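You operate a simulated robot arm through the tools that you are given. There is no shell and no other tool. Be economical: measure what you need, move in short steps, check, and stop when the job is done.

The job below is to be done with a simulated robot arm. You get a single attempt, and the scene is never put back.

## Task
Change the belt for the size named on the drive box and tension it into the green.
Fine: red knob loose and star knob fully loose before the change; old belt on the clear part of the bench; red knob tight at the end.

It is judged by the outcome, as a careful person would: the job done as asked, and still so three seconds after it is handed in. It fails if anything else is knocked over, pushed out of place, dropped, spilled or broken.

## Robot
A 7-joint arm with a two-finger parallel gripper, fixed in place. Base frame: the origin is at the foot of the arm, x ahead of it, y to its left, z up; the work surface is at about z = 86. Lengths are in cm, angles in degrees, forces in N, time in s.
With the tool pointing down near the work surface it reaches from about 30 to 70 cm from the base axis. Its first joint turns from -66.0 to 66.0 degrees. Payload 1.57 kg.
The tool frame sits at the grasp point between the pads (the TCP): z along the fingers, y along the line on which they close. The tips reach 3 cm beyond it. The gripper opens to 11 cm. The fingers are 2.4 cm wide and 1.2 cm thick; the gripper's body (4.8 by 11.2 cm) begins 7.8 cm behind the TCP.
Orientation is told as [roll, pitch, yaw] about the base's x, y, z axes, in that order, counted from this pose: with the fingers straight down and closing along the base's y, the tool's x points along the base's -x, its y along +y and its z along -z.

## Interface
- The arm moves only by the tool step_arm. Its argument "rows" is a list of rows, each a list of 2 entries, a list of its own where there are three numbers: the shift along the base's x, y, z in units of 100 mm (1.0 is 100 mm), then the turn, a rotation vector about the base's x, y, z in units of 45 degrees (1.0 is 45 degrees). In form: [[[dx, dy, dz], [rx, ry, rz]], ...]. A call has 1 to 12 rows; each row is the pose to reach, as a shift and turn from the pose commanded when the call began. "claw" is the gripper command, from -1 (fully open) to 1 (shut), values between in proportion, set as the call begins (left out, the last holds). A call with a number of a shift or a turn outside -1 to 1 is refused whole. A row lasts 0.2 s, in which the tool goes at most 5 cm and 8.6 degrees; a call with a longer step from one row to the next is refused whole, and so is a gripper value outside its range. A pose out of reach is approached as far as the arm can. The call stops where the force on the tool passes 40 N (or 10 N more than at its start, if that is more) or the arm is blocked; 0.2 s more then pass. The fingers move at their own pace (about 10.8 cm/s each) and stop on an object; they squeeze with about 21 N. The grip force told is the motor's: it shows also when the fingers shut on nothing. Time passes only in rows, and 0.2 s behind the last, so rows that repeat a pose let the fingers close. It gives the time, the measured TCP pose, the force on the tool (base axes), the opening and the grip force at its end, in the units of the frame above (readings bear some noise), with the torque about the TCP (base axes, N m) and any sound that the robot's microphone picked up.
- Cameras (640 x 400 px; columns grow to the right, rows downward): "scene" is fixed at [16.54, -39.23, 141.19]; the picture's right is [0.78, -0.63, 0.00], its down [-0.32, -0.39, -0.86] and it looks along [0.54, 0.67, -0.51] (base axes); focal length 314 px, centre (320, 200). "wrist" rides on the gripper at [7, 1.6, -14.1] in the tool frame; the picture's right is [-0.23, 0.97, 0.00], its down [-0.85, -0.20, -0.48] and it looks along [-0.47, -0.11, 0.88] (tool axes); focal length 222 px, centre (320, 200). There is no depth. A picture from a camera that has moved, and an enlarged one, comes with that camera's place and axes in the base frame and with its lens.
- grab_frame(camera): a new picture of that camera. It takes no simulated time.
- close_up(camera, box): a new picture of the part [left, top, right, bottom] of that camera's present view, enlarged. It takes no simulated time.
- close_job(): hands the job in; it is judged then, once.

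Work in short steps. Places have to be worked out from the pictures, the camera data and where the tool is seen: move nearer, look again, correct. Check each grasp and each placing, and mend what went wrong. You have 120 turns and 84 pictures in all, those below and enlarged ones among them. Open the gripper and draw the arm clear of the work before you hand the job in, unless the task says otherwise; then end with one line.

The tools are called after "Emit:" as a command line: name --argument value ..., lists and objects as JSON in quotes. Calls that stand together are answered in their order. step_arm: Moves the arm, as the interface text tells. Its arguments: {"type":"object","properties":{"rows":{"type":"array"},"claw":{"type":"number"}},"required":["rows"]} The other tools are called the same way: grab_frame (camera) takes a picture; close_up (camera, box) takes an enlarged picture of a part of a camera's view; close_job () hands the job in.

At the start:

```text
time_s: 0.0
eef_pos: [38.97, -20.4, 123.32]
tcp_rot: [0.0, -0.1, 0.0]
wrist_force: [0.2, 0.3, 0.4]
ft_torque: [0.0, 0.0, 0.0]
finger_gap: 11.0
finger_force: 0.1
```

scene: 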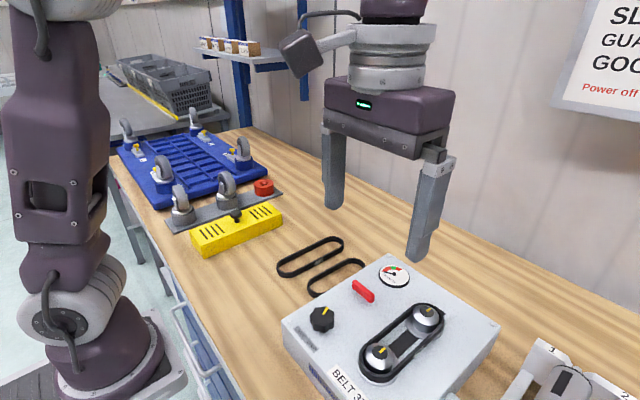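
wrist: 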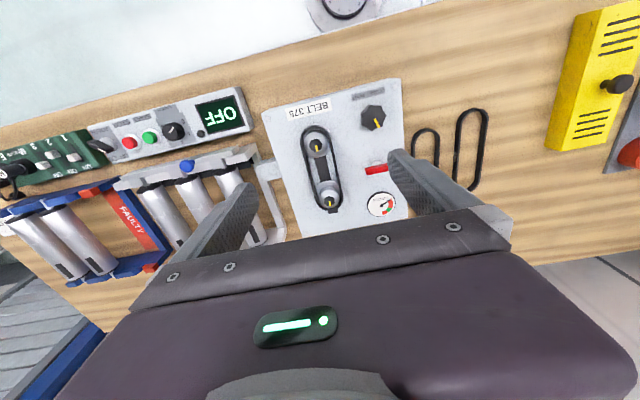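

The box is visible with a belt on two pulleys, black star knob, red knob, gauge and two spare belts. I'll enlarge both views for detail.

Emit:
close_up --camera "wrist" --box '[250, 70, 510, 240]'

Emit:
close_up --camera "scene" --box '[260, 220, 520, 400]'

```text
2.35 times, centred on (380, 155) of wrist
camera zoom: at [32.17, -18.7, 137.48], right [0.23, 0.97, 0.0], down [0.85, -0.2, 0.48], along [0.47, -0.11, -0.88], focal length 523 px, centre (179, 306)
```

zoom: 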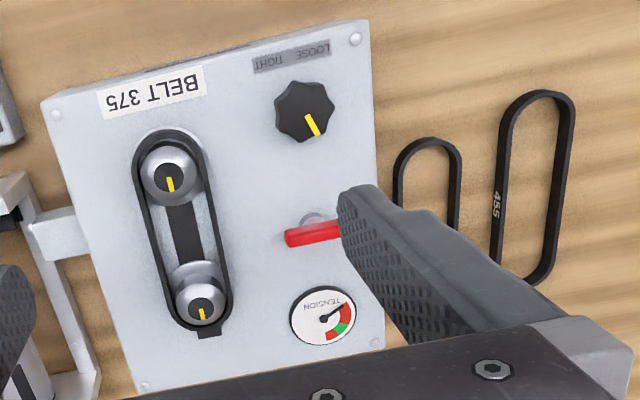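

```text
2.22 times, centred on (390, 310) of scene
camera zoom: at [16.54, -39.23, 141.19], right [0.78, -0.63, 0.0], down [-0.32, -0.39, -0.86], along [0.54, 0.67, -0.51], focal length 699 px, centre (164, -44)
```

zoom: 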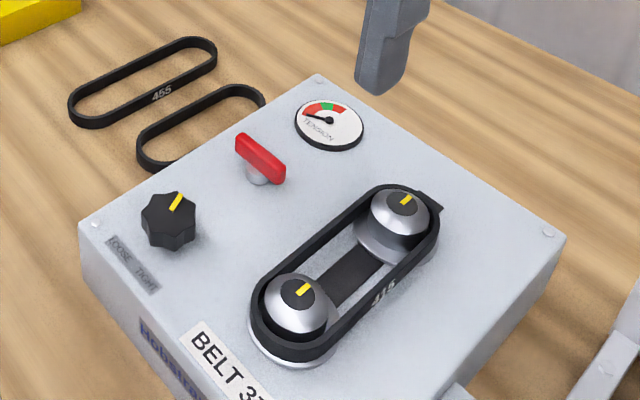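

The box wants 375, a 415 belt is fitted, and a 455 and another belt lie on the bench. I estimate the star knob at about (40,-11,95.5), the red lever at (50,-11,95) and the pulleys at (43,-22) and (55,-21.5). I'll move closer over the knobs to look.

Emit:
step_arm --rows '[[[0.1, 0.3, -0.33], [0, 0, 0]], [[0.2, 0.6, -0.66], [0, 0, 0]], [[0.3, 0.94, -1.0], [0, 0, 0]], [[0.3, 0.94, -1.0], [0, 0, 0]]]'

Emit:
grab_frame --camera "wrist"

Emit:
grab_frame --camera "scene"

```text
time_s: 1.0
eef_pos: [41.94, -10.83, 113.35]
tcp_rot: [0.0, 0.1, -0.1]
wrist_force: [-0.2, -0.8, -1.2]
ft_torque: [-0.01, -0.01, -0.01]
finger_gap: 10.99
finger_force: 0.0
```

```text
79 pictures are left
camera wrist: at [35.13, -9.1, 127.43], right [0.23, 0.97, 0.0], down [0.85, -0.2, 0.48], along [0.47, -0.11, -0.88], focal length 222 px, centre (320, 200)
```

wrist: 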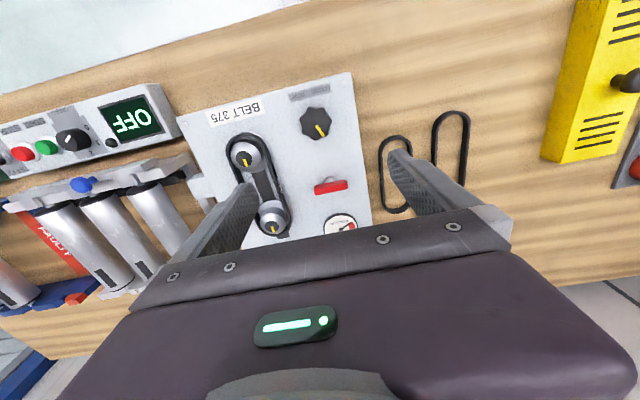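

```text
78 pictures are left
```

scene: 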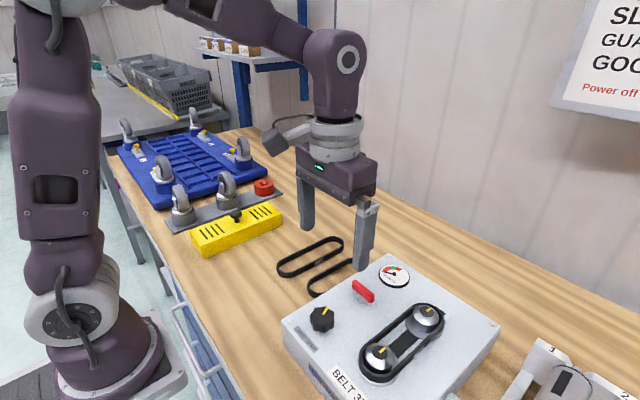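

Now clearer; enlarge the wrist view of the box and the spare belts.

Emit:
close_up --camera "wrist" --box '[190, 70, 370, 240]'

Emit:
close_up --camera "wrist" --box '[280, 70, 480, 220]'

Emit:
close_up --camera "scene" --box '[270, 225, 430, 345]'

```text
2.35 times, centred on (280, 155) of wrist
camera zoom: at [35.13, -9.1, 127.43], right [0.23, 0.97, 0.0], down [0.85, -0.2, 0.48], along [0.47, -0.11, -0.88], focal length 523 px, centre (414, 306)
```

zoom: 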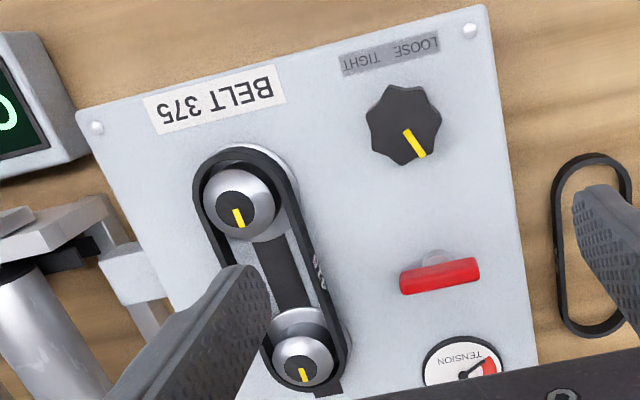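

```text
2.67 times, centred on (380, 145) of wrist
camera zoom: at [35.13, -9.1, 127.43], right [0.23, 0.97, 0.0], down [0.85, -0.2, 0.48], along [0.47, -0.11, -0.88], focal length 592 px, centre (160, 347)
```

zoom: 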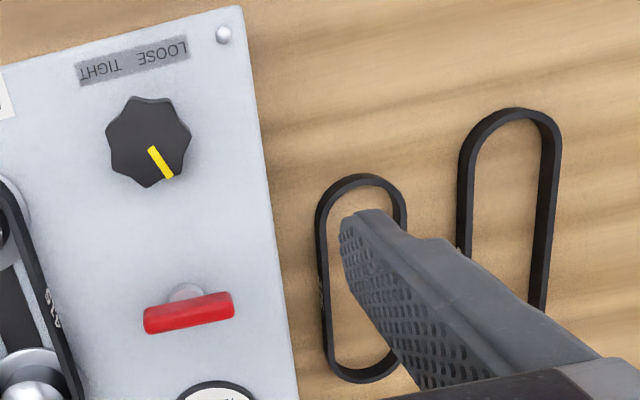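

```text
3.33 times, centred on (350, 285) of scene
camera zoom: at [16.54, -39.23, 141.19], right [0.78, -0.63, 0.0], down [-0.32, -0.39, -0.86], along [0.54, 0.67, -0.51], focal length 1048 px, centre (220, -83)
```

zoom: 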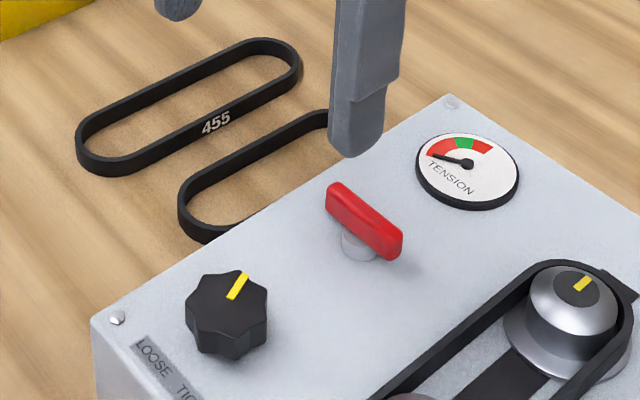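

Red lever is a bar along y at about (50.2,-10.9,95.6), box top about 92.7. I'll move above it and turn the tool toward yaw -90 so that the fingers close across the bar.

Emit:
step_arm --rows '[[[0.14, 0, 0], [0, 0, -0.167]], [[0.28, 0, 0], [0, 0, -0.333]], [[0.42, 0, 0], [0, 0, -0.5]], [[0.56, 0, 0], [0, 0, -0.667]], [[0.7, 0, 0], [0, 0, -0.833]], [[0.83, 0, 0], [0, 0, -1.0]]]' --claw 0

Emit:
step_arm --rows '[[[0, 0, -0.1], [0, 0, -0.167]], [[0, 0, -0.2], [0, 0, -0.333]], [[0, 0, -0.3], [0, 0, -0.5]], [[0, 0, -0.4], [0, 0, -0.667]], [[0, 0, -0.5], [0, 0, -0.833]], [[0, 0, -0.6], [0, 0, -1.0]], [[0, 0, -0.6], [0, 0, -1.0]]]'

Emit:
grab_frame --camera "wrist"

Emit:
close_up --camera "scene" --box '[270, 200, 510, 380]'

```text
time_s: 2.4
eef_pos: [50.32, -11.04, 113.52]
tcp_rot: [0.0, 0.0, -45.1]
wrist_force: [0.6, -0.6, -0.2]
ft_torque: [0.04, 0.0, -0.01]
finger_gap: 5.48
finger_force: 0.0
```

```text
time_s: 4.0
eef_pos: [50.29, -11.03, 107.25]
tcp_rot: [-0.1, 0.0, -90.1]
wrist_force: [-0.2, -0.9, 0.5]
ft_torque: [-0.01, 0.0, 0.02]
finger_gap: 5.51
finger_force: 0.0
```

```text
74 pictures are left
camera wrist: at [52.08, -3.97, 121.48], right [0.97, -0.23, 0.0], down [-0.2, -0.85, 0.48], along [-0.11, -0.47, -0.88], focal length 222 px, centre (320, 200)
```

wrist: 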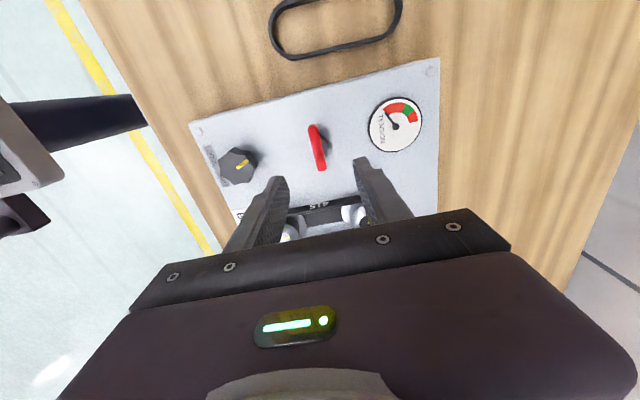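

```text
2.22 times, centred on (390, 290) of scene
camera zoom: at [16.54, -39.23, 141.19], right [0.78, -0.63, 0.0], down [-0.32, -0.39, -0.86], along [0.54, 0.67, -0.51], focal length 699 px, centre (164, 0)
```

zoom: 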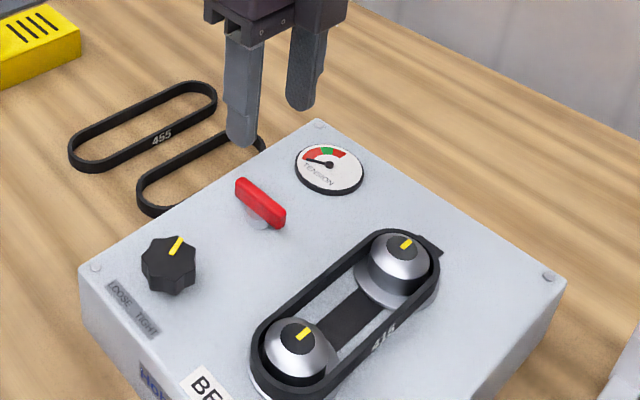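

The lever's centre comes out at (50.2,-10.9), beneath the tool. Descend 9.8 cm and close.

Emit:
step_arm --rows '[[[0, 0, -0.35], [0, 0, 0]], [[0, 0, -0.7], [0, 0, 0]], [[0, 0, -0.98], [0, 0, 0]], [[0, 0, -0.98], [0, 0, 0]]]'

Emit:
step_arm --rows '[[[0, 0, -0.02], [0, 0, 0]], [[0, 0, -0.02], [0, 0, 0]], [[0, 0, -0.02], [0, 0, 0]]]' --claw 1

Emit:
close_up --camera "scene" --box '[270, 200, 510, 380]'

```text
time_s: 5.0
eef_pos: [50.15, -11.11, 97.5]
tcp_rot: [0.0, 0.0, -90.1]
wrist_force: [-0.2, 0.6, -0.1]
ft_torque: [0.02, 0.01, -0.01]
finger_gap: 5.52
finger_force: 0.0
```

```text
time_s: 5.8
eef_pos: [49.97, -11.13, 97.29]
tcp_rot: [-0.3, 0.0, -90.0]
wrist_force: [-26.1, 1.5, 13.5]
ft_torque: [0.16, 0.66, 0.04]
finger_gap: 2.17
finger_force: 34.8
```

```text
2.22 times, centred on (390, 290) of scene
camera zoom: at [16.45, -39.22, 141.2], right [0.78, -0.63, 0.0], down [-0.32, -0.39, -0.86], along [0.54, 0.67, -0.51], focal length 699 px, centre (164, 0)
```

zoom: 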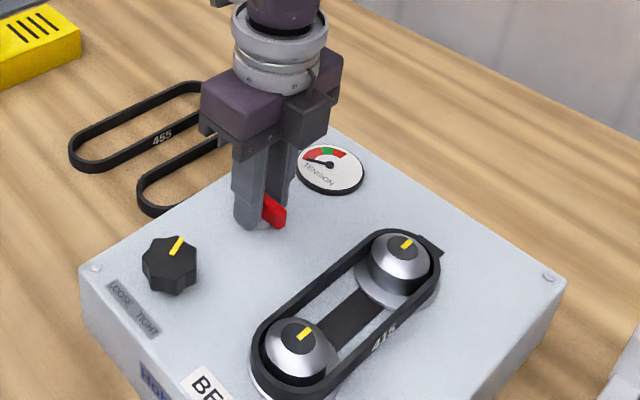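

The grip is lopsided (force -26 N along x), so the bar sits a little nearer to the base. I'll open, shift x by -0.35, lift by 0.7 and close again.

Emit:
step_arm --rows '[[[0, 0, 0], [0, 0, 0]], [[-0.03, 0, 0.04], [0, 0, 0]], [[-0.035, 0, 0.07], [0, 0, 0]]]' --claw 0.2

Emit:
step_arm --rows '[[[0, 0, 0], [0, 0, 0]], [[0, 0, 0], [0, 0, 0]], [[0, 0, 0], [0, 0, 0]]]' --claw 1

```text
time_s: 6.6
eef_pos: [49.88, -11.22, 98.14]
tcp_rot: [0.1, -0.1, -90.0]
wrist_force: [-0.5, 0.6, 0.0]
ft_torque: [-0.02, -0.03, -0.04]
finger_gap: 4.42
finger_force: 0.0
```

```text
time_s: 7.4
eef_pos: [49.98, -11.16, 98.06]
tcp_rot: [0.1, 0.0, -90.0]
wrist_force: [8.9, 0.1, 0.2]
ft_torque: [-0.03, -0.06, -0.01]
finger_gap: 1.2
finger_force: 29.4
```

Now the bar is held cleanly (1.2 cm). I'll turn it counter-clockwise 15° while centring, and read torque.

Emit:
step_arm --rows '[[[0.015, 0.01, 0], [0, 0, 0.08]], [[0.015, 0.02, 0], [0, 0, 0.17]], [[0.015, 0.02, 0], [0, 0, 0.33]], [[0.015, 0.02, 0], [0, 0, 0.33]]]'

Emit:
close_up --camera "scene" --box '[270, 200, 510, 380]'

```text
time_s: 8.4
eef_pos: [50.02, -11.04, 98.06]
tcp_rot: [0.0, -0.1, -75.2]
wrist_force: [-6.6, -24.0, 0.3]
ft_torque: [-0.54, -0.16, 0.02]
finger_gap: 1.21
finger_force: 29.6
```

```text
2.22 times, centred on (390, 290) of scene
camera zoom: at [16.52, -39.3, 141.17], right [0.78, -0.63, 0.0], down [-0.32, -0.39, -0.86], along [0.54, 0.67, -0.51], focal length 699 px, centre (164, 0)
```

zoom: 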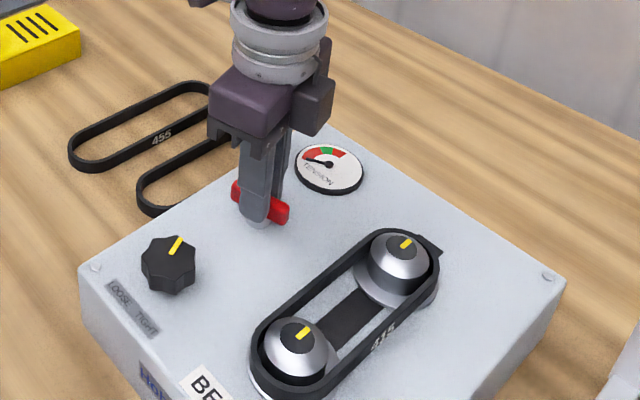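

The bar turns with the tool with little torque, but the y shift is stressing the grip; I'll take back y and turn on another 30°.

Emit:
step_arm --rows '[[[0, -0.012, 0], [0, 0, 0.1]], [[0, -0.012, 0], [0, 0, 0.25]], [[0, -0.012, 0], [0, 0, 0.4]], [[0, -0.012, 0], [0, 0, 0.55]], [[0, -0.012, 0], [0, 0, 0.67]], [[0, -0.012, 0], [0, 0, 0.67]]]'

Emit:
close_up --camera "scene" --box '[270, 200, 510, 380]'

```text
time_s: 9.8
eef_pos: [49.99, -11.15, 97.97]
tcp_rot: [0.1, -0.1, -45.1]
wrist_force: [-5.7, -25.2, 4.6]
ft_torque: [-0.14, 0.59, 0.02]
finger_gap: 1.19
finger_force: 29.7
```

```text
2.22 times, centred on (390, 290) of scene
camera zoom: at [16.52, -39.3, 141.17], right [0.78, -0.63, 0.0], down [-0.32, -0.39, -0.86], along [0.54, 0.67, -0.51], focal length 699 px, centre (164, 0)
```

zoom: 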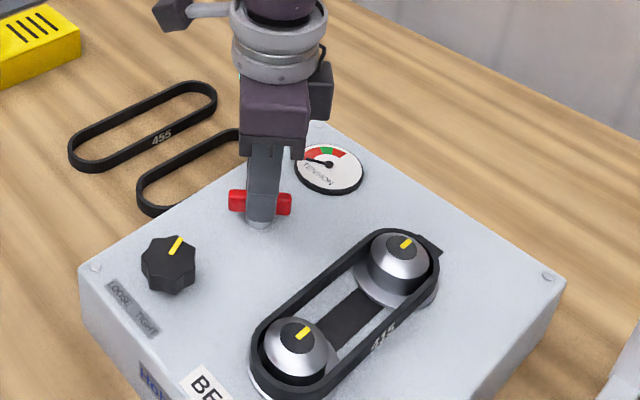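

Lever now at 45° and still turning freely. Continue 45° with another small y correction.

Emit:
step_arm --rows '[[[0, -0.01, 0], [0, 0, 0.1]], [[0, -0.015, 0], [0, 0, 0.27]], [[0, -0.015, 0], [0, 0, 0.44]], [[0, -0.015, 0], [0, 0, 0.61]], [[0, -0.015, 0], [0, 0, 0.78]], [[0, -0.015, 0], [0, 0, 0.9]], [[0, -0.015, 0], [0, 0, 1.0]], [[0, -0.015, 0], [0, 0, 1.0]]]'

Emit:
close_up --camera "scene" --box '[270, 200, 510, 380]'

```text
time_s: 11.6
eef_pos: [50.1, -11.0, 97.95]
tcp_rot: [0.1, 0.0, 0.1]
wrist_force: [-11.6, 15.5, 10.6]
ft_torque: [0.27, 0.68, -0.12]
finger_gap: 1.19
finger_force: 29.3
```

```text
2.22 times, centred on (390, 290) of scene
camera zoom: at [16.5, -39.18, 141.21], right [0.78, -0.63, 0.0], down [-0.32, -0.39, -0.86], along [0.54, 0.67, -0.51], focal length 699 px, centre (164, 0)
```

zoom: 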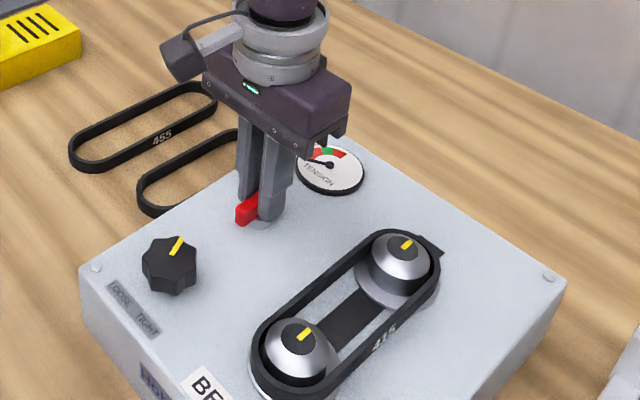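

90° turned, slight resisting torque -0.12 N·m. I'll try on gently for a stop.

Emit:
step_arm --rows '[[[0, 0.005, 0], [0, 0, 0.1]], [[0, 0.01, 0], [0, 0, 0.25]], [[0, 0.01, 0], [0, 0, 0.4]], [[0, 0.01, 0], [0, 0, 0.5]], [[0, 0.01, 0], [0, 0, 0.5]]]'

Emit:
close_up --camera "scene" --box '[270, 200, 510, 380]'

```text
time_s: 12.8
eef_pos: [50.15, -11.16, 98.09]
tcp_rot: [0.1, -0.2, 22.5]
wrist_force: [4.4, 6.6, -4.4]
ft_torque: [0.17, -0.8, -1.46]
finger_gap: 2.22
finger_force: 35.0
```

```text
2.22 times, centred on (390, 290) of scene
camera zoom: at [16.56, -39.22, 141.19], right [0.78, -0.63, 0.0], down [-0.32, -0.39, -0.86], along [0.54, 0.67, -0.51], focal length 699 px, centre (164, 0)
```

zoom: 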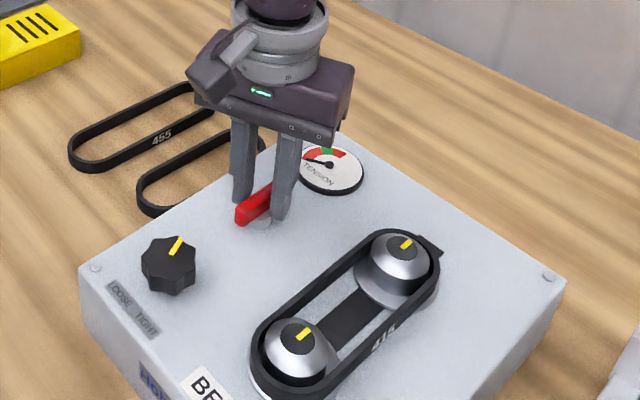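

The lever hit its stop at 90° (-1.46 N·m): loose end reached. Release, rise and go back toward yaw -90 over the star knob.

Emit:
step_arm --rows '[[[0, 0, 0], [0, 0, 0]], [[0, 0, 0], [0, 0, 0]], [[0, 0, 0.4], [0, 0, 0]], [[0, 0, 0.8], [0, 0, 0]], [[0, 0, 0.8], [0, 0, -0.167]], [[0, 0, 0.8], [0, 0, -0.33]], [[0, 0, 0.8], [0, 0, -0.5]], [[0, 0, 0.8], [0, 0, -0.667]], [[0, 0, 0.8], [0, 0, -0.83]], [[0, 0, 0.8], [0, 0, -1.0]]]' --claw -0.5

Emit:
step_arm --rows '[[[-0.2, 0, 0], [0, 0, -0.167]], [[-0.4, 0, 0], [0, 0, -0.33]], [[-0.6, 0, 0], [0, 0, -0.5]], [[-0.8, 0, 0], [0, 0, -0.667]], [[-0.98, 0.02, 0], [0, 0, -0.75]], [[-0.98, 0.02, 0], [0, 0, -0.75]]]'

Emit:
grab_frame --camera "wrist"

Emit:
close_up --camera "scene" --box '[270, 200, 510, 380]'

```text
time_s: 15.0
eef_pos: [50.01, -10.99, 106.13]
tcp_rot: [-0.1, 0.0, -22.6]
wrist_force: [-0.9, -0.3, -0.5]
ft_torque: [-0.02, 0.0, -0.01]
finger_gap: 8.25
finger_force: 0.1
```

```text
time_s: 16.4
eef_pos: [40.19, -10.84, 105.99]
tcp_rot: [0.0, 0.0, -56.2]
wrist_force: [0.2, -0.1, -0.2]
ft_torque: [-0.04, 0.0, 0.0]
finger_gap: 8.22
finger_force: 0.0
```

```text
67 pictures are left
camera wrist: at [37.9, -4.08, 120.19], right [0.94, 0.35, 0.0], down [0.31, -0.82, 0.48], along [0.17, -0.45, -0.88], focal length 222 px, centre (320, 200)
```

wrist: 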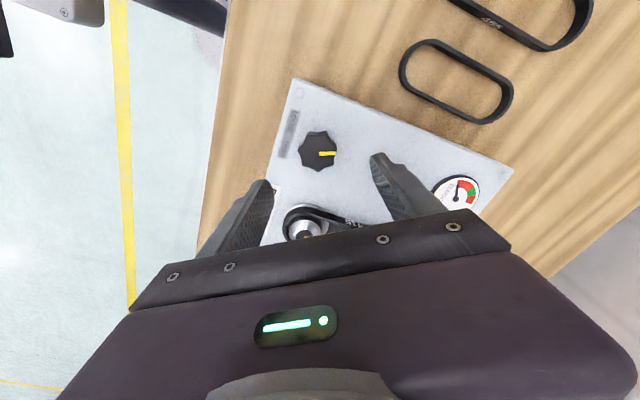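

```text
2.22 times, centred on (390, 290) of scene
camera zoom: at [16.54, -39.23, 141.19], right [0.78, -0.63, 0.0], down [-0.32, -0.39, -0.86], along [0.54, 0.67, -0.51], focal length 699 px, centre (164, 0)
```

zoom: 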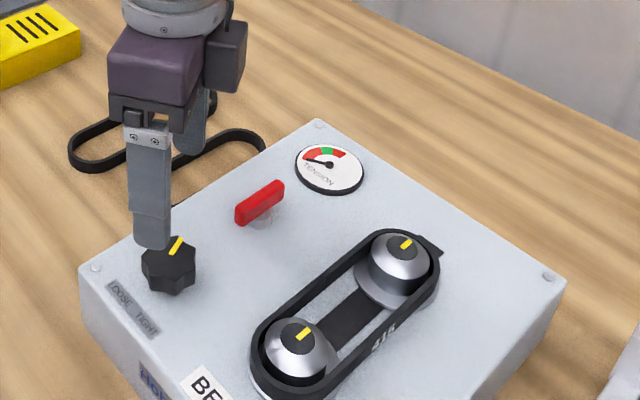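

Knob centre at (40.4,-10.95). I'll turn to yaw -90, descend to z about 97 and grip.

Emit:
step_arm --rows '[[[0, -0.01, -0.2], [0, 0, -0.187]], [[0.01, -0.01, -0.4], [0, 0, -0.37]], [[0.015, -0.01, -0.6], [0, 0, -0.56]], [[0.015, -0.01, -0.8], [0, 0, -0.74]], [[0.015, -0.01, -0.91], [0, 0, -0.74]], [[0.015, -0.01, -0.91], [0, 0, -0.74]]]'

Emit:
step_arm --rows '[[[0, 0, 0], [0, 0, 0]], [[0, 0, 0], [0, 0, 0]], [[0, 0, 0], [0, 0, 0]]]' --claw 1

```text
time_s: 17.8
eef_pos: [40.41, -11.03, 97.03]
tcp_rot: [-0.1, -0.1, -89.6]
wrist_force: [-0.1, 0.1, -0.6]
ft_torque: [-0.02, 0.0, 0.0]
finger_gap: 8.27
finger_force: 0.1
```

```text
time_s: 18.6
eef_pos: [39.99, -10.98, 96.99]
tcp_rot: [-0.6, 0.2, -89.8]
wrist_force: [-9.5, 1.4, 12.6]
ft_torque: [-0.38, -0.29, 0.0]
finger_gap: 4.33
finger_force: 44.6
stopped in row 3: the force on the tool passed its limit at 41 N (the readings are from after the stop); the commanded pose is now the measured one
```

Knob gripped at 4.33 cm, centre about x=40.0. Turn counter-clockwise 45°.

Emit:
step_arm --rows '[[[0, 0, 0], [0, 0, 0.08]], [[0, 0, 0], [0, 0, 0.25]], [[0, 0, 0], [0, 0, 0.42]], [[0, 0, 0], [0, 0, 0.6]], [[0, 0, 0], [0, 0, 0.77]], [[0, 0, 0], [0, 0, 0.94]], [[0, 0, 0], [0, 0, 1.0]], [[0, 0, 0], [0, 0, 1.0]]]'

Emit:
close_up --camera "scene" --box '[270, 200, 510, 380]'

```text
time_s: 20.4
eef_pos: [40.02, -11.0, 97.07]
tcp_rot: [-0.6, 0.2, -44.5]
wrist_force: [-14.6, -4.1, 14.7]
ft_torque: [0.27, -0.45, 0.01]
finger_gap: 4.32
finger_force: 45.0
```

```text
2.22 times, centred on (390, 290) of scene
camera zoom: at [16.48, -39.24, 141.19], right [0.78, -0.63, 0.0], down [-0.32, -0.39, -0.86], along [0.54, 0.67, -0.51], focal length 699 px, centre (164, 0)
```

zoom: 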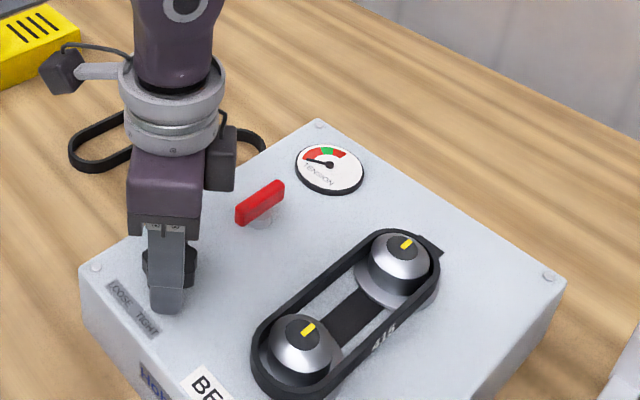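

The near pulley has shifted toward the far one, so the direction is right. Continue turning 90°.

Emit:
step_arm --rows '[[[0, 0, 0], [0, 0, 0.1]], [[0, 0, 0], [0, 0, 0.28]], [[0, 0, 0], [0, 0, 0.46]], [[0, 0, 0], [0, 0, 0.64]], [[0, 0, 0], [0, 0, 0.82]], [[0, 0, 0], [0, 0, 1.0]]]'

Emit:
step_arm --rows '[[[0, 0, 0], [0, 0, 0.18]], [[0, 0, 0], [0, 0, 0.34]], [[0, 0, 0], [0, 0, 0.5]], [[0, 0, 0], [0, 0, 0.67]], [[0, 0, 0], [0, 0, 0.84]], [[0, 0, 0], [0, 0, 1.0]], [[0, 0, 0], [0, 0, 1.0]]]'

Emit:
close_up --camera "scene" --box '[270, 200, 510, 380]'

```text
time_s: 21.8
eef_pos: [39.9, -10.97, 97.02]
tcp_rot: [-0.6, 0.1, 0.4]
wrist_force: [-14.9, -7.2, 21.0]
ft_torque: [0.56, 0.8, -0.03]
finger_gap: 4.33
finger_force: 45.3
```

```text
time_s: 23.4
eef_pos: [40.06, -10.98, 96.91]
tcp_rot: [-0.5, 0.0, 45.3]
wrist_force: [-7.5, -3.3, -1.0]
ft_torque: [0.2, 0.99, 0.04]
finger_gap: 4.32
finger_force: 44.8
```

```text
2.22 times, centred on (390, 290) of scene
camera zoom: at [16.53, -39.24, 141.19], right [0.78, -0.63, 0.0], down [-0.32, -0.39, -0.86], along [0.54, 0.67, -0.51], focal length 699 px, centre (164, 0)
```

zoom: 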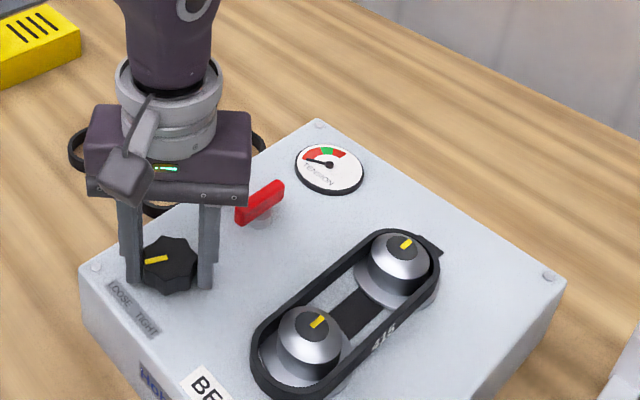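

Knob has turned 135° and the near pulley moves steadily. Continue another 90° toward yaw 135, watching for a stop.

Emit:
step_arm --rows '[[[0, 0, 0], [0, 0, 0.18]], [[0, 0, 0], [0, 0, 0.34]], [[0, 0, 0], [0, 0, 0.5]], [[0, 0, 0], [0, 0, 0.67]], [[0, 0, 0], [0, 0, 0.84]], [[0, 0, 0], [0, 0, 1.0]], [[0, 0, 0], [0, 0, 1.0]]]'

Emit:
step_arm --rows '[[[0, 0, 0], [0, 0, 0.18]], [[0, 0, 0], [0, 0, 0.34]], [[0, 0, 0], [0, 0, 0.5]], [[0, 0, 0], [0, 0, 0.67]], [[0, 0, 0], [0, 0, 0.84]], [[0, 0, 0], [0, 0, 1.0]], [[0, 0, 0], [0, 0, 1.0]]]'

Emit:
close_up --camera "scene" --box '[270, 200, 510, 380]'

```text
time_s: 25.0
eef_pos: [39.99, -10.9, 97.02]
tcp_rot: [-0.4, 0.1, 90.5]
wrist_force: [-23.8, 11.7, 16.2]
ft_torque: [0.87, 0.96, -0.63]
finger_gap: 4.34
finger_force: 44.9
```

```text
time_s: 26.6
eef_pos: [40.2, -11.11, 96.92]
tcp_rot: [-0.6, 0.1, 135.4]
wrist_force: [-7.3, -10.8, 1.3]
ft_torque: [-0.4, 0.65, -0.67]
finger_gap: 4.31
finger_force: 44.8
```

```text
2.22 times, centred on (390, 290) of scene
camera zoom: at [16.52, -39.26, 141.18], right [0.78, -0.63, 0.0], down [-0.32, -0.39, -0.86], along [0.54, 0.67, -0.51], focal length 699 px, centre (164, 0)
```

zoom: 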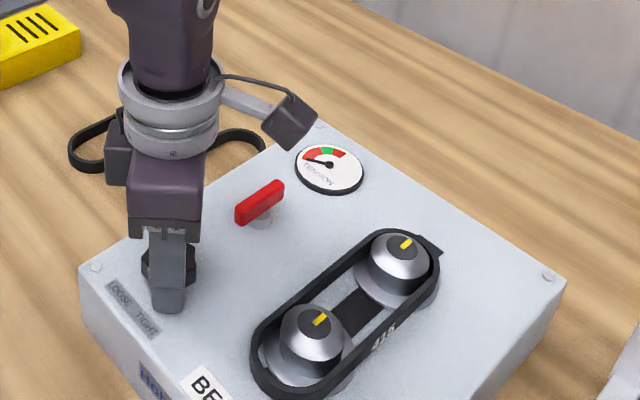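

The torque of about -0.65 N·m and little further pulley motion suggest the stop has been reached with slipping. I'll release, rise and look at the pointer.

Emit:
step_arm --rows '[[[0, 0, 0], [0, 0, 0]], [[0, 0, 0], [0, 0, 0]], [[0, 0, 0.4], [0, 0, 0]], [[0, 0, 0.8], [0, 0, 0]], [[0, 0, 0.8], [0, 0, 0]]]' --claw -0.5

Emit:
close_up --camera "scene" --box '[270, 200, 510, 380]'

Emit:
grab_frame --camera "wrist"

```text
time_s: 27.8
eef_pos: [40.11, -10.89, 104.82]
tcp_rot: [-0.6, 0.2, 135.3]
wrist_force: [-0.7, -0.2, 0.6]
ft_torque: [0.01, -0.02, -0.01]
finger_gap: 8.26
finger_force: 0.0
```

```text
2.22 times, centred on (390, 290) of scene
camera zoom: at [16.54, -39.23, 141.19], right [0.78, -0.63, 0.0], down [-0.32, -0.39, -0.86], along [0.54, 0.67, -0.51], focal length 699 px, centre (164, 0)
```

zoom: 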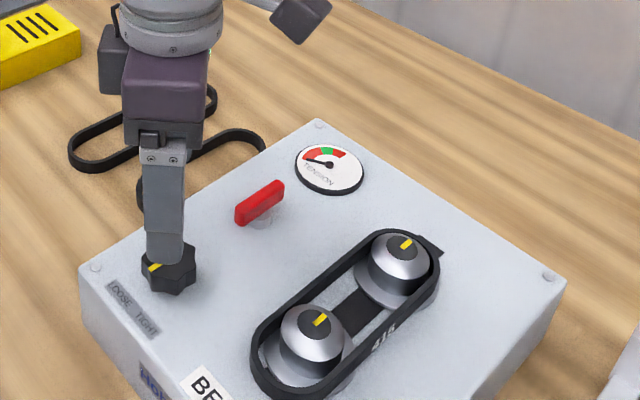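

```text
61 pictures are left
camera wrist: at [44.0, -16.93, 119.04], right [-0.85, -0.53, -0.01], down [-0.47, 0.74, 0.48], along [-0.25, 0.41, -0.88], focal length 222 px, centre (320, 200)
```

wrist: 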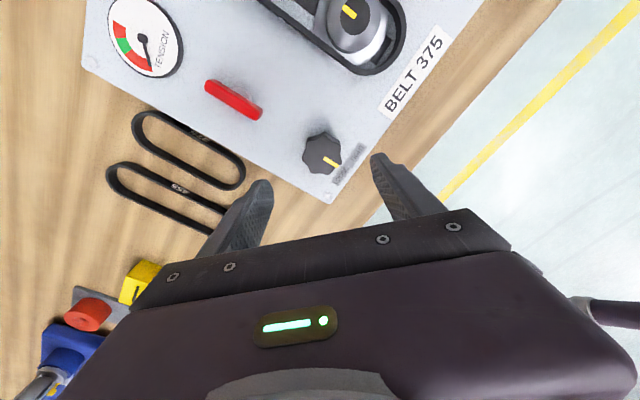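

The pointer turned about 156° to the -x side and then stopped, and the pulley spacing dropped by about 2.3 cm: star fully loose. Now I turn back to yaw 0 and move over the belt for a look.

Emit:
step_arm --rows '[[[0.1, 0, 0.1], [0, 0, -0.18]], [[0.2, -0.1, 0.2], [0, 0, -0.36]], [[0.3, -0.2, 0.3], [0, 0, -0.54]], [[0.4, -0.3, 0.4], [0, 0, -0.72]], [[0.5, -0.4, 0.5], [0, 0, -0.9]], [[0.5, -0.5, 0.6], [0, 0, -1.0]]]' --claw -0.5

Emit:
step_arm --rows '[[[0.0, -0.1, 0], [0, 0, -0.18]], [[0.0, -0.2, 0], [0, 0, -0.36]], [[0.0, -0.3, 0], [0, 0, -0.54]], [[0.0, -0.4, 0], [0, 0, -0.72]], [[0.0, -0.5, 0], [0, 0, -0.9]], [[0.0, -0.5, 0], [0, 0, -1.0]]]'

Emit:
step_arm --rows '[[[0.0, 0, 0], [0.01, 0, -0.18]], [[0.0, 0, 0], [0.01, 0, -0.36]], [[0.0, 0, 0], [0.01, 0, -0.54]], [[0.0, 0, 0], [0.01, 0, -0.72]], [[0.0, 0, 0], [0.01, 0, -0.9]], [[0.0, 0, 0], [0.01, 0, -1.0]], [[0.0, 0, 0], [0.01, 0, -1.0]]]'

Emit:
grab_frame --camera "wrist"

```text
time_s: 29.2
eef_pos: [45.18, -15.95, 110.97]
tcp_rot: [-0.5, 0.2, 90.1]
wrist_force: [0.0, -0.1, 0.3]
ft_torque: [-0.03, -0.04, 0.03]
finger_gap: 8.27
finger_force: 0.0
```

```text
time_s: 30.6
eef_pos: [45.09, -21.06, 110.98]
tcp_rot: [-0.6, 0.1, 45.3]
wrist_force: [0.5, -0.1, 0.7]
ft_torque: [0.02, 0.01, 0.02]
finger_gap: 8.26
finger_force: 0.1
```

```text
time_s: 32.2
eef_pos: [45.11, -20.82, 110.97]
tcp_rot: [-0.2, -0.1, 0.2]
wrist_force: [1.1, -0.2, 0.7]
ft_torque: [0.02, -0.01, 0.0]
finger_gap: 8.25
finger_force: 0.0
```

```text
60 pictures are left
camera wrist: at [38.3, -19.18, 125.11], right [0.22, 0.97, 0.0], down [0.86, -0.19, 0.48], along [0.47, -0.11, -0.88], focal length 222 px, centre (320, 200)
```

wrist: 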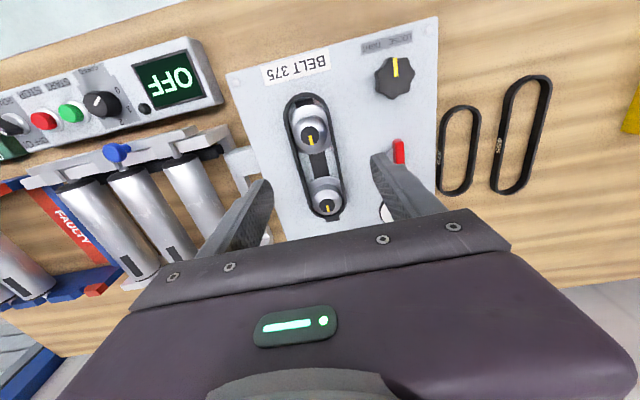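

Zoom in on the pulleys from here and from the scene camera.

Emit:
close_up --camera "wrist" --box '[250, 75, 390, 235]'

Emit:
close_up --camera "wrist" --box '[420, 60, 570, 210]'

Emit:
close_up --camera "scene" --box '[340, 290, 460, 390]'

```text
2.50 times, centred on (320, 155) of wrist
camera zoom: at [38.3, -19.18, 125.11], right [0.22, 0.97, 0.0], down [0.86, -0.19, 0.48], along [0.47, -0.11, -0.88], focal length 555 px, centre (320, 312)
```

zoom: 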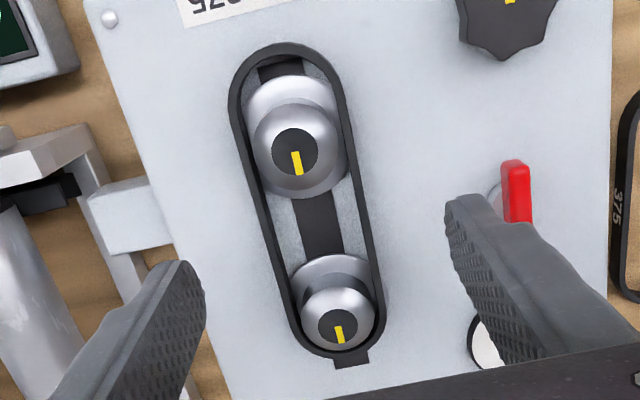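

```text
2.67 times, centred on (495, 135) of wrist
camera zoom: at [38.3, -19.18, 125.11], right [0.22, 0.97, 0.0], down [0.86, -0.19, 0.48], along [0.47, -0.11, -0.88], focal length 592 px, centre (-147, 373)
```

zoom: 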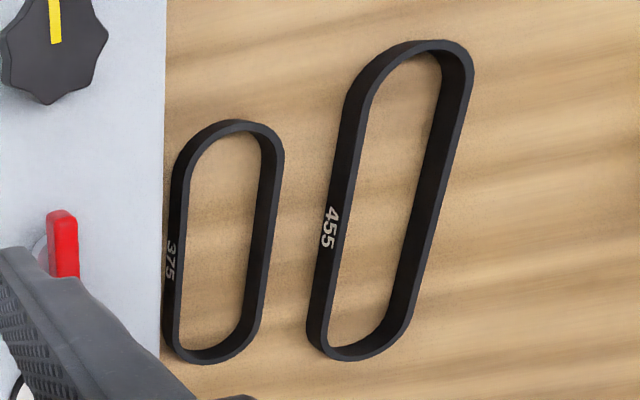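

```text
4.00 times, centred on (400, 340) of scene
camera zoom: at [16.54, -39.23, 141.19], right [0.78, -0.63, 0.0], down [-0.32, -0.39, -0.86], along [0.54, 0.67, -0.51], focal length 1258 px, centre (0, -360)
```

zoom: 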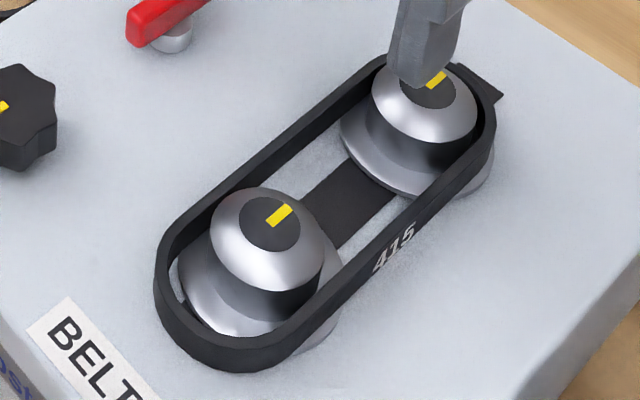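

The bench belt is indeed 375 at centre about (54.8,1). The old belt's +y strand between the pulleys lies at about (50.4,-19.4), top at z about 95. I'll move above it with a narrow gap.

Emit:
step_arm --rows '[[[0.26, 0.07, -0.2], [0, 0, 0]], [[0.52, 0.14, -0.6], [0, 0, 0]], [[0.52, 0.14, -0.95], [0, 0, 0]], [[0.52, 0.14, -0.95], [0, 0, 0]]]' --claw 0.5

Emit:
close_up --camera "wrist" --box '[220, 70, 420, 220]'

Emit:
close_up --camera "scene" --box '[340, 270, 480, 390]'

```text
time_s: 33.2
eef_pos: [50.19, -19.77, 101.42]
tcp_rot: [-0.2, -0.1, 0.2]
wrist_force: [0.1, -0.3, 0.1]
ft_torque: [0.0, -0.02, 0.0]
finger_gap: 2.75
finger_force: 0.0
```

```text
2.67 times, centred on (320, 145) of wrist
camera zoom: at [43.41, -17.98, 115.58], right [0.22, 0.97, 0.0], down [0.86, -0.19, 0.48], along [0.47, -0.11, -0.88], focal length 592 px, centre (320, 347)
```

zoom: 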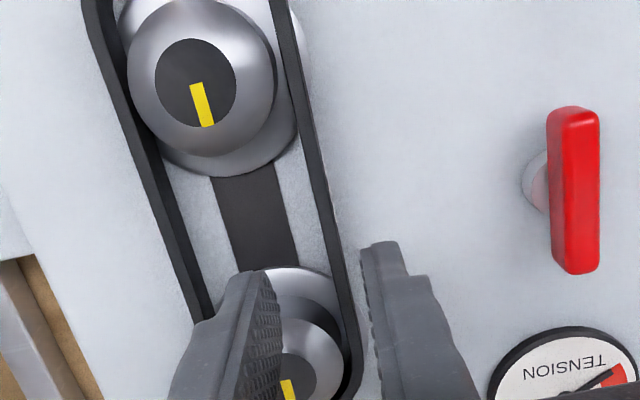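

```text
3.33 times, centred on (410, 330) of scene
camera zoom: at [16.54, -39.23, 141.19], right [0.78, -0.63, 0.0], down [-0.32, -0.39, -0.86], along [0.54, 0.67, -0.51], focal length 1048 px, centre (20, -233)
```

zoom: 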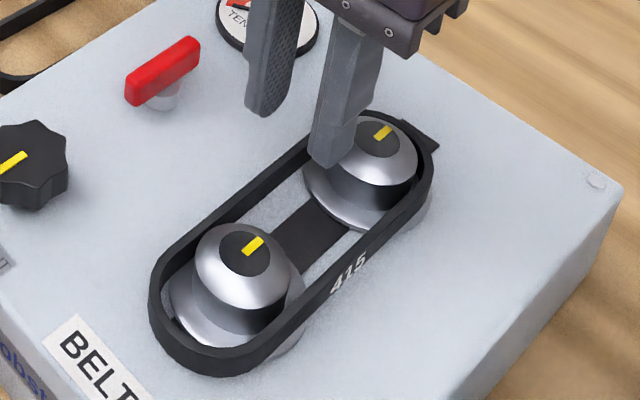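

The strand lies at y about -19.2, so I shift +0.55 in y, then descend to z 96.8 and pinch it.

Emit:
step_arm --rows '[[[0, 0.055, 0], [0, 0, 0]], [[0, 0.055, -0.25], [0, 0, 0]], [[0, 0.055, -0.46], [0, 0, 0]], [[0, 0.055, -0.46], [0, 0, 0]]]'

Emit:
close_up --camera "scene" --box '[340, 270, 480, 390]'

```text
time_s: 34.4
eef_pos: [50.44, -19.27, 97.18]
tcp_rot: [-0.3, -0.2, 0.4]
wrist_force: [-4.4, 2.6, 10.2]
ft_torque: [-0.06, 0.06, -0.05]
finger_gap: 2.55
finger_force: 0.1
stopped in row 4: the force on the tool passed its limit at 42 N (the readings are from after the stop); the commanded pose is now the measured one
```

```text
3.33 times, centred on (410, 330) of scene
camera zoom: at [16.52, -39.22, 141.2], right [0.78, -0.63, 0.0], down [-0.32, -0.39, -0.86], along [0.54, 0.67, -0.51], focal length 1048 px, centre (20, -233)
```

zoom: 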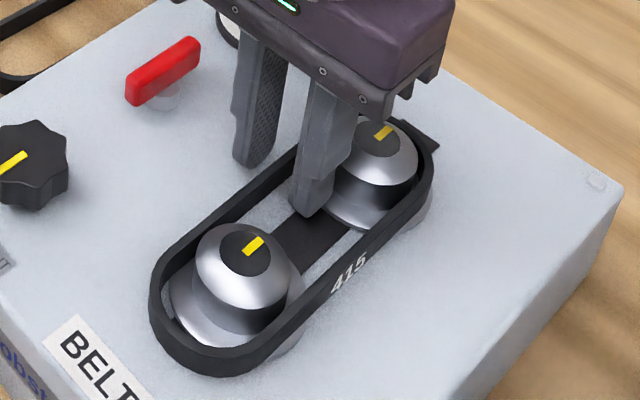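

Something was touched at tip z about 94.2 (probably the far pulley's flange). I'll lift 2 mm, shift x -0.4 and pinch.

Emit:
step_arm --rows '[[[0, 0, 0.02], [0, 0, 0]], [[-0.04, 0, 0.02], [0, 0, 0]], [[-0.04, 0, 0.0], [0, 0, 0]]]'

Emit:
step_arm --rows '[[[0, 0, 0], [0, 0, 0]], [[0, 0, 0], [0, 0, 0]], [[0, 0, 0], [0, 0, 0]]]' --claw 1

Emit:
close_up --camera "scene" --box '[340, 270, 480, 390]'

```text
time_s: 35.1
eef_pos: [49.99, -19.39, 97.06]
tcp_rot: [-0.3, -0.3, 0.4]
wrist_force: [0.5, -0.2, 0.6]
ft_torque: [0.01, 0.0, 0.0]
finger_gap: 2.74
finger_force: 0.0
```

```text
time_s: 36.0
eef_pos: [49.96, -19.39, 97.08]
tcp_rot: [-0.3, -0.2, 0.3]
wrist_force: [0.7, -0.8, -0.9]
ft_torque: [-0.07, -0.02, -0.03]
finger_gap: 0.42
finger_force: 21.3
```

```text
3.33 times, centred on (410, 330) of scene
camera zoom: at [16.54, -39.23, 141.19], right [0.78, -0.63, 0.0], down [-0.32, -0.39, -0.86], along [0.54, 0.67, -0.51], focal length 1048 px, centre (20, -233)
```

zoom: 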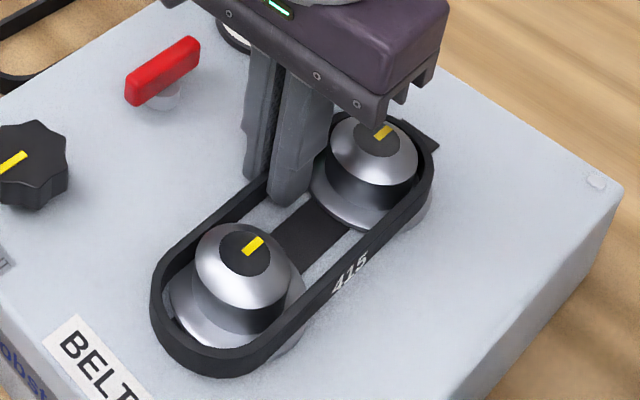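

Belt strand pinched (0.42 cm). I'll shift it about 1.1 cm toward the base to clear the far pulley, then lift slowly.

Emit:
step_arm --rows '[[[-0.05, 0, 0], [0, 0, 0]], [[-0.1, 0, 0], [0, 0, 0]], [[-0.1, 0, 0.05], [0, 0, 0]], [[-0.1, 0, 0.15], [0, 0, 0]], [[-0.1, 0, 0.25], [0, 0, 0]]]'

Emit:
close_up --camera "scene" --box '[340, 270, 480, 390]'

```text
time_s: 37.1
eef_pos: [49.15, -19.4, 99.62]
tcp_rot: [-0.2, -0.2, 0.3]
wrist_force: [13.5, -1.2, -8.9]
ft_torque: [0.21, -0.08, 0.24]
finger_gap: 0.42
finger_force: 21.2
```

```text
3.33 times, centred on (410, 330) of scene
camera zoom: at [16.6, -39.24, 141.18], right [0.78, -0.63, 0.0], down [-0.32, -0.39, -0.86], along [0.54, 0.67, -0.51], focal length 1048 px, centre (20, -233)
```

zoom: 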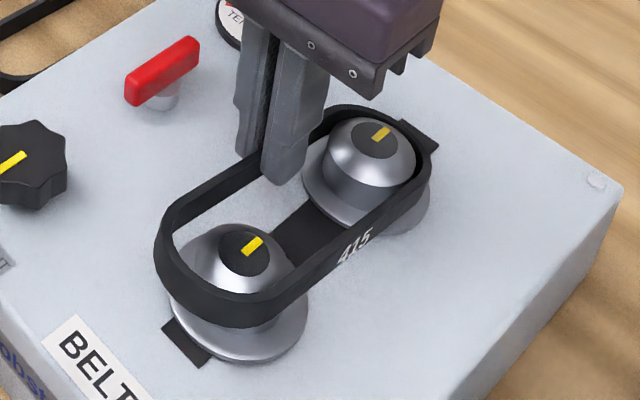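

I shifted the wrong way: the far end already touches the far pulley, the slack is at the near end. Shift +x by 2 cm, then lift on.

Emit:
step_arm --rows '[[[0.07, 0, 0], [0, 0, 0]], [[0.14, 0, 0], [0, 0, 0]], [[0.18, 0, 0.0], [0, 0, 0]], [[0.18, 0, 0.0], [0, 0, 0]]]'

Emit:
close_up --camera "scene" --box '[340, 270, 480, 390]'

```text
time_s: 38.1
eef_pos: [50.78, -19.41, 99.51]
tcp_rot: [-0.3, -0.3, 0.2]
wrist_force: [-1.0, -0.5, -1.0]
ft_torque: [0.05, 0.03, 0.0]
finger_gap: 0.4
finger_force: 21.2
```

```text
3.33 times, centred on (410, 330) of scene
camera zoom: at [16.54, -39.23, 141.19], right [0.78, -0.63, 0.0], down [-0.32, -0.39, -0.86], along [0.54, 0.67, -0.51], focal length 1048 px, centre (20, -233)
```

zoom: 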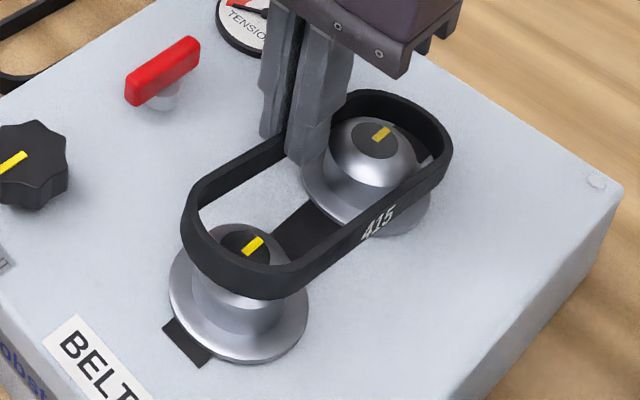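

The belt hangs free and level in the fingers. Lift well clear and begin carrying toward the free bench area (+y).

Emit:
step_arm --rows '[[[0, 0, 0.2], [0, 0, 0]], [[0, 0, 0.45], [0, 0, 0]], [[0, 0, 0.7], [0, 0, 0]], [[0, 0, 1.0], [0, 0, 0]], [[0, 0.3, 1.0], [0, 0, 0]], [[0, 0.6, 1.0], [0, 0, 0]], [[0, 1.0, 1.0], [0, 0, 0]], [[0, 1.0, 1.0], [0, 0, 0]]]'

Emit:
step_arm --rows '[[[0, 0.3, 0], [0, 0, 0]], [[0, 0.65, 0], [0, 0, 0]], [[0, 1.0, 0], [0, 0, 0]]]'

Emit:
step_arm --rows '[[[0, 0.35, 0], [0, 0, 0]], [[0, 0.7, 0], [0, 0, 0]], [[0, 1.0, 0], [0, 0, 0]]]'

Emit:
step_arm --rows '[[[0, 0.35, 0], [0, 0, 0]], [[0, 0.7, 0], [0, 0, 0]], [[0, 1.0, 0], [0, 0, 0]], [[0, 1.0, 0], [0, 0, 0]]]'

Emit:
grab_frame --camera "scene"

Emit:
grab_frame --camera "wrist"

```text
time_s: 40.0
eef_pos: [50.92, -9.26, 109.68]
tcp_rot: [-0.4, -0.3, 0.4]
wrist_force: [0.0, 0.7, -0.4]
ft_torque: [0.02, -0.01, -0.01]
finger_gap: 0.41
finger_force: 20.8
```

```text
time_s: 40.8
eef_pos: [50.89, 0.73, 109.53]
tcp_rot: [-0.4, -0.4, 0.2]
wrist_force: [0.4, 0.4, -0.6]
ft_torque: [0.03, -0.03, 0.02]
finger_gap: 0.39
finger_force: 20.8
```

```text
time_s: 41.5
eef_pos: [50.77, 10.65, 109.69]
tcp_rot: [-0.4, -0.1, 0.4]
wrist_force: [-0.1, 0.4, -0.5]
ft_torque: [0.01, -0.02, 0.0]
finger_gap: 0.4
finger_force: 21.0
```

```text
time_s: 42.5
eef_pos: [50.83, 20.48, 109.51]
tcp_rot: [-0.3, -0.2, 0.3]
wrist_force: [0.6, 0.2, -1.5]
ft_torque: [0.02, -0.02, 0.03]
finger_gap: 0.4
finger_force: 21.1
```

```text
50 pictures are left
```

scene: 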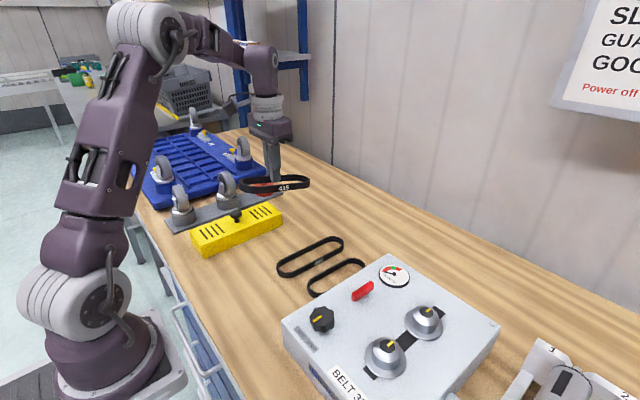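

```text
49 pictures are left
camera wrist: at [43.96, 22.28, 123.62], right [0.22, 0.97, 0.0], down [0.85, -0.19, 0.48], along [0.47, -0.11, -0.88], focal length 222 px, centre (320, 200)
```

wrist: 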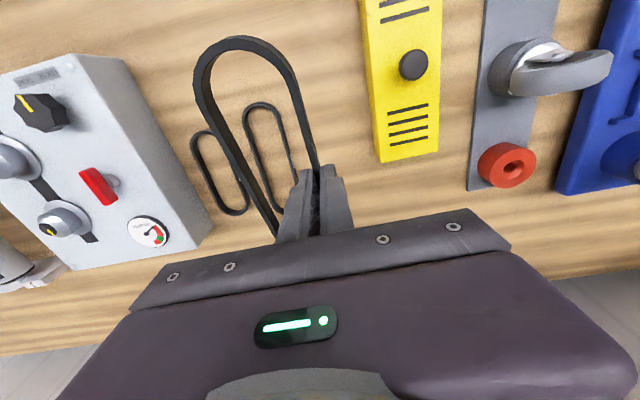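

Clear strip between the 455 belt (edge y about 14.7) and the yellow unit (edge y about 28.7). I'll go to TCP y 22.3 and lower the belt.

Emit:
step_arm --rows '[[[0, 0.1, -0.2], [0, 0, 0]], [[0, 0.18, -0.5], [0, 0, 0]], [[0, 0.18, -0.8], [0, 0, 0]], [[0, 0.18, -1.0], [0, 0, 0]], [[0, 0.18, -1.0], [0, 0, 0]]]'

Emit:
step_arm --rows '[[[0, 0, -0.3], [0, 0, 0]], [[0, 0, -0.6], [0, 0, 0]], [[0, 0, -0.8], [0, 0, 0]], [[0, 0, -0.92], [0, 0, 0]], [[0, 0, -0.97], [0, 0, 0]], [[0, 0, -0.97], [0, 0, 0]]]'

Emit:
grab_frame --camera "scene"

```text
time_s: 43.8
eef_pos: [50.84, 22.56, 99.45]
tcp_rot: [-0.3, -0.2, 0.3]
wrist_force: [-1.3, 0.4, -0.2]
ft_torque: [0.02, 0.01, -0.01]
finger_gap: 0.42
finger_force: 20.9
```

```text
time_s: 45.1
eef_pos: [50.87, 22.53, 89.95]
tcp_rot: [-0.3, -0.4, 0.3]
wrist_force: [-6.5, 1.3, 7.5]
ft_torque: [-0.06, -0.37, 0.0]
finger_gap: 0.4
finger_force: 20.7
```

```text
48 pictures are left
```

scene: 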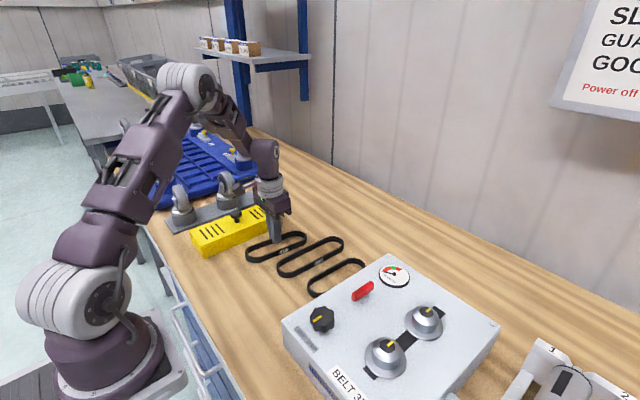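

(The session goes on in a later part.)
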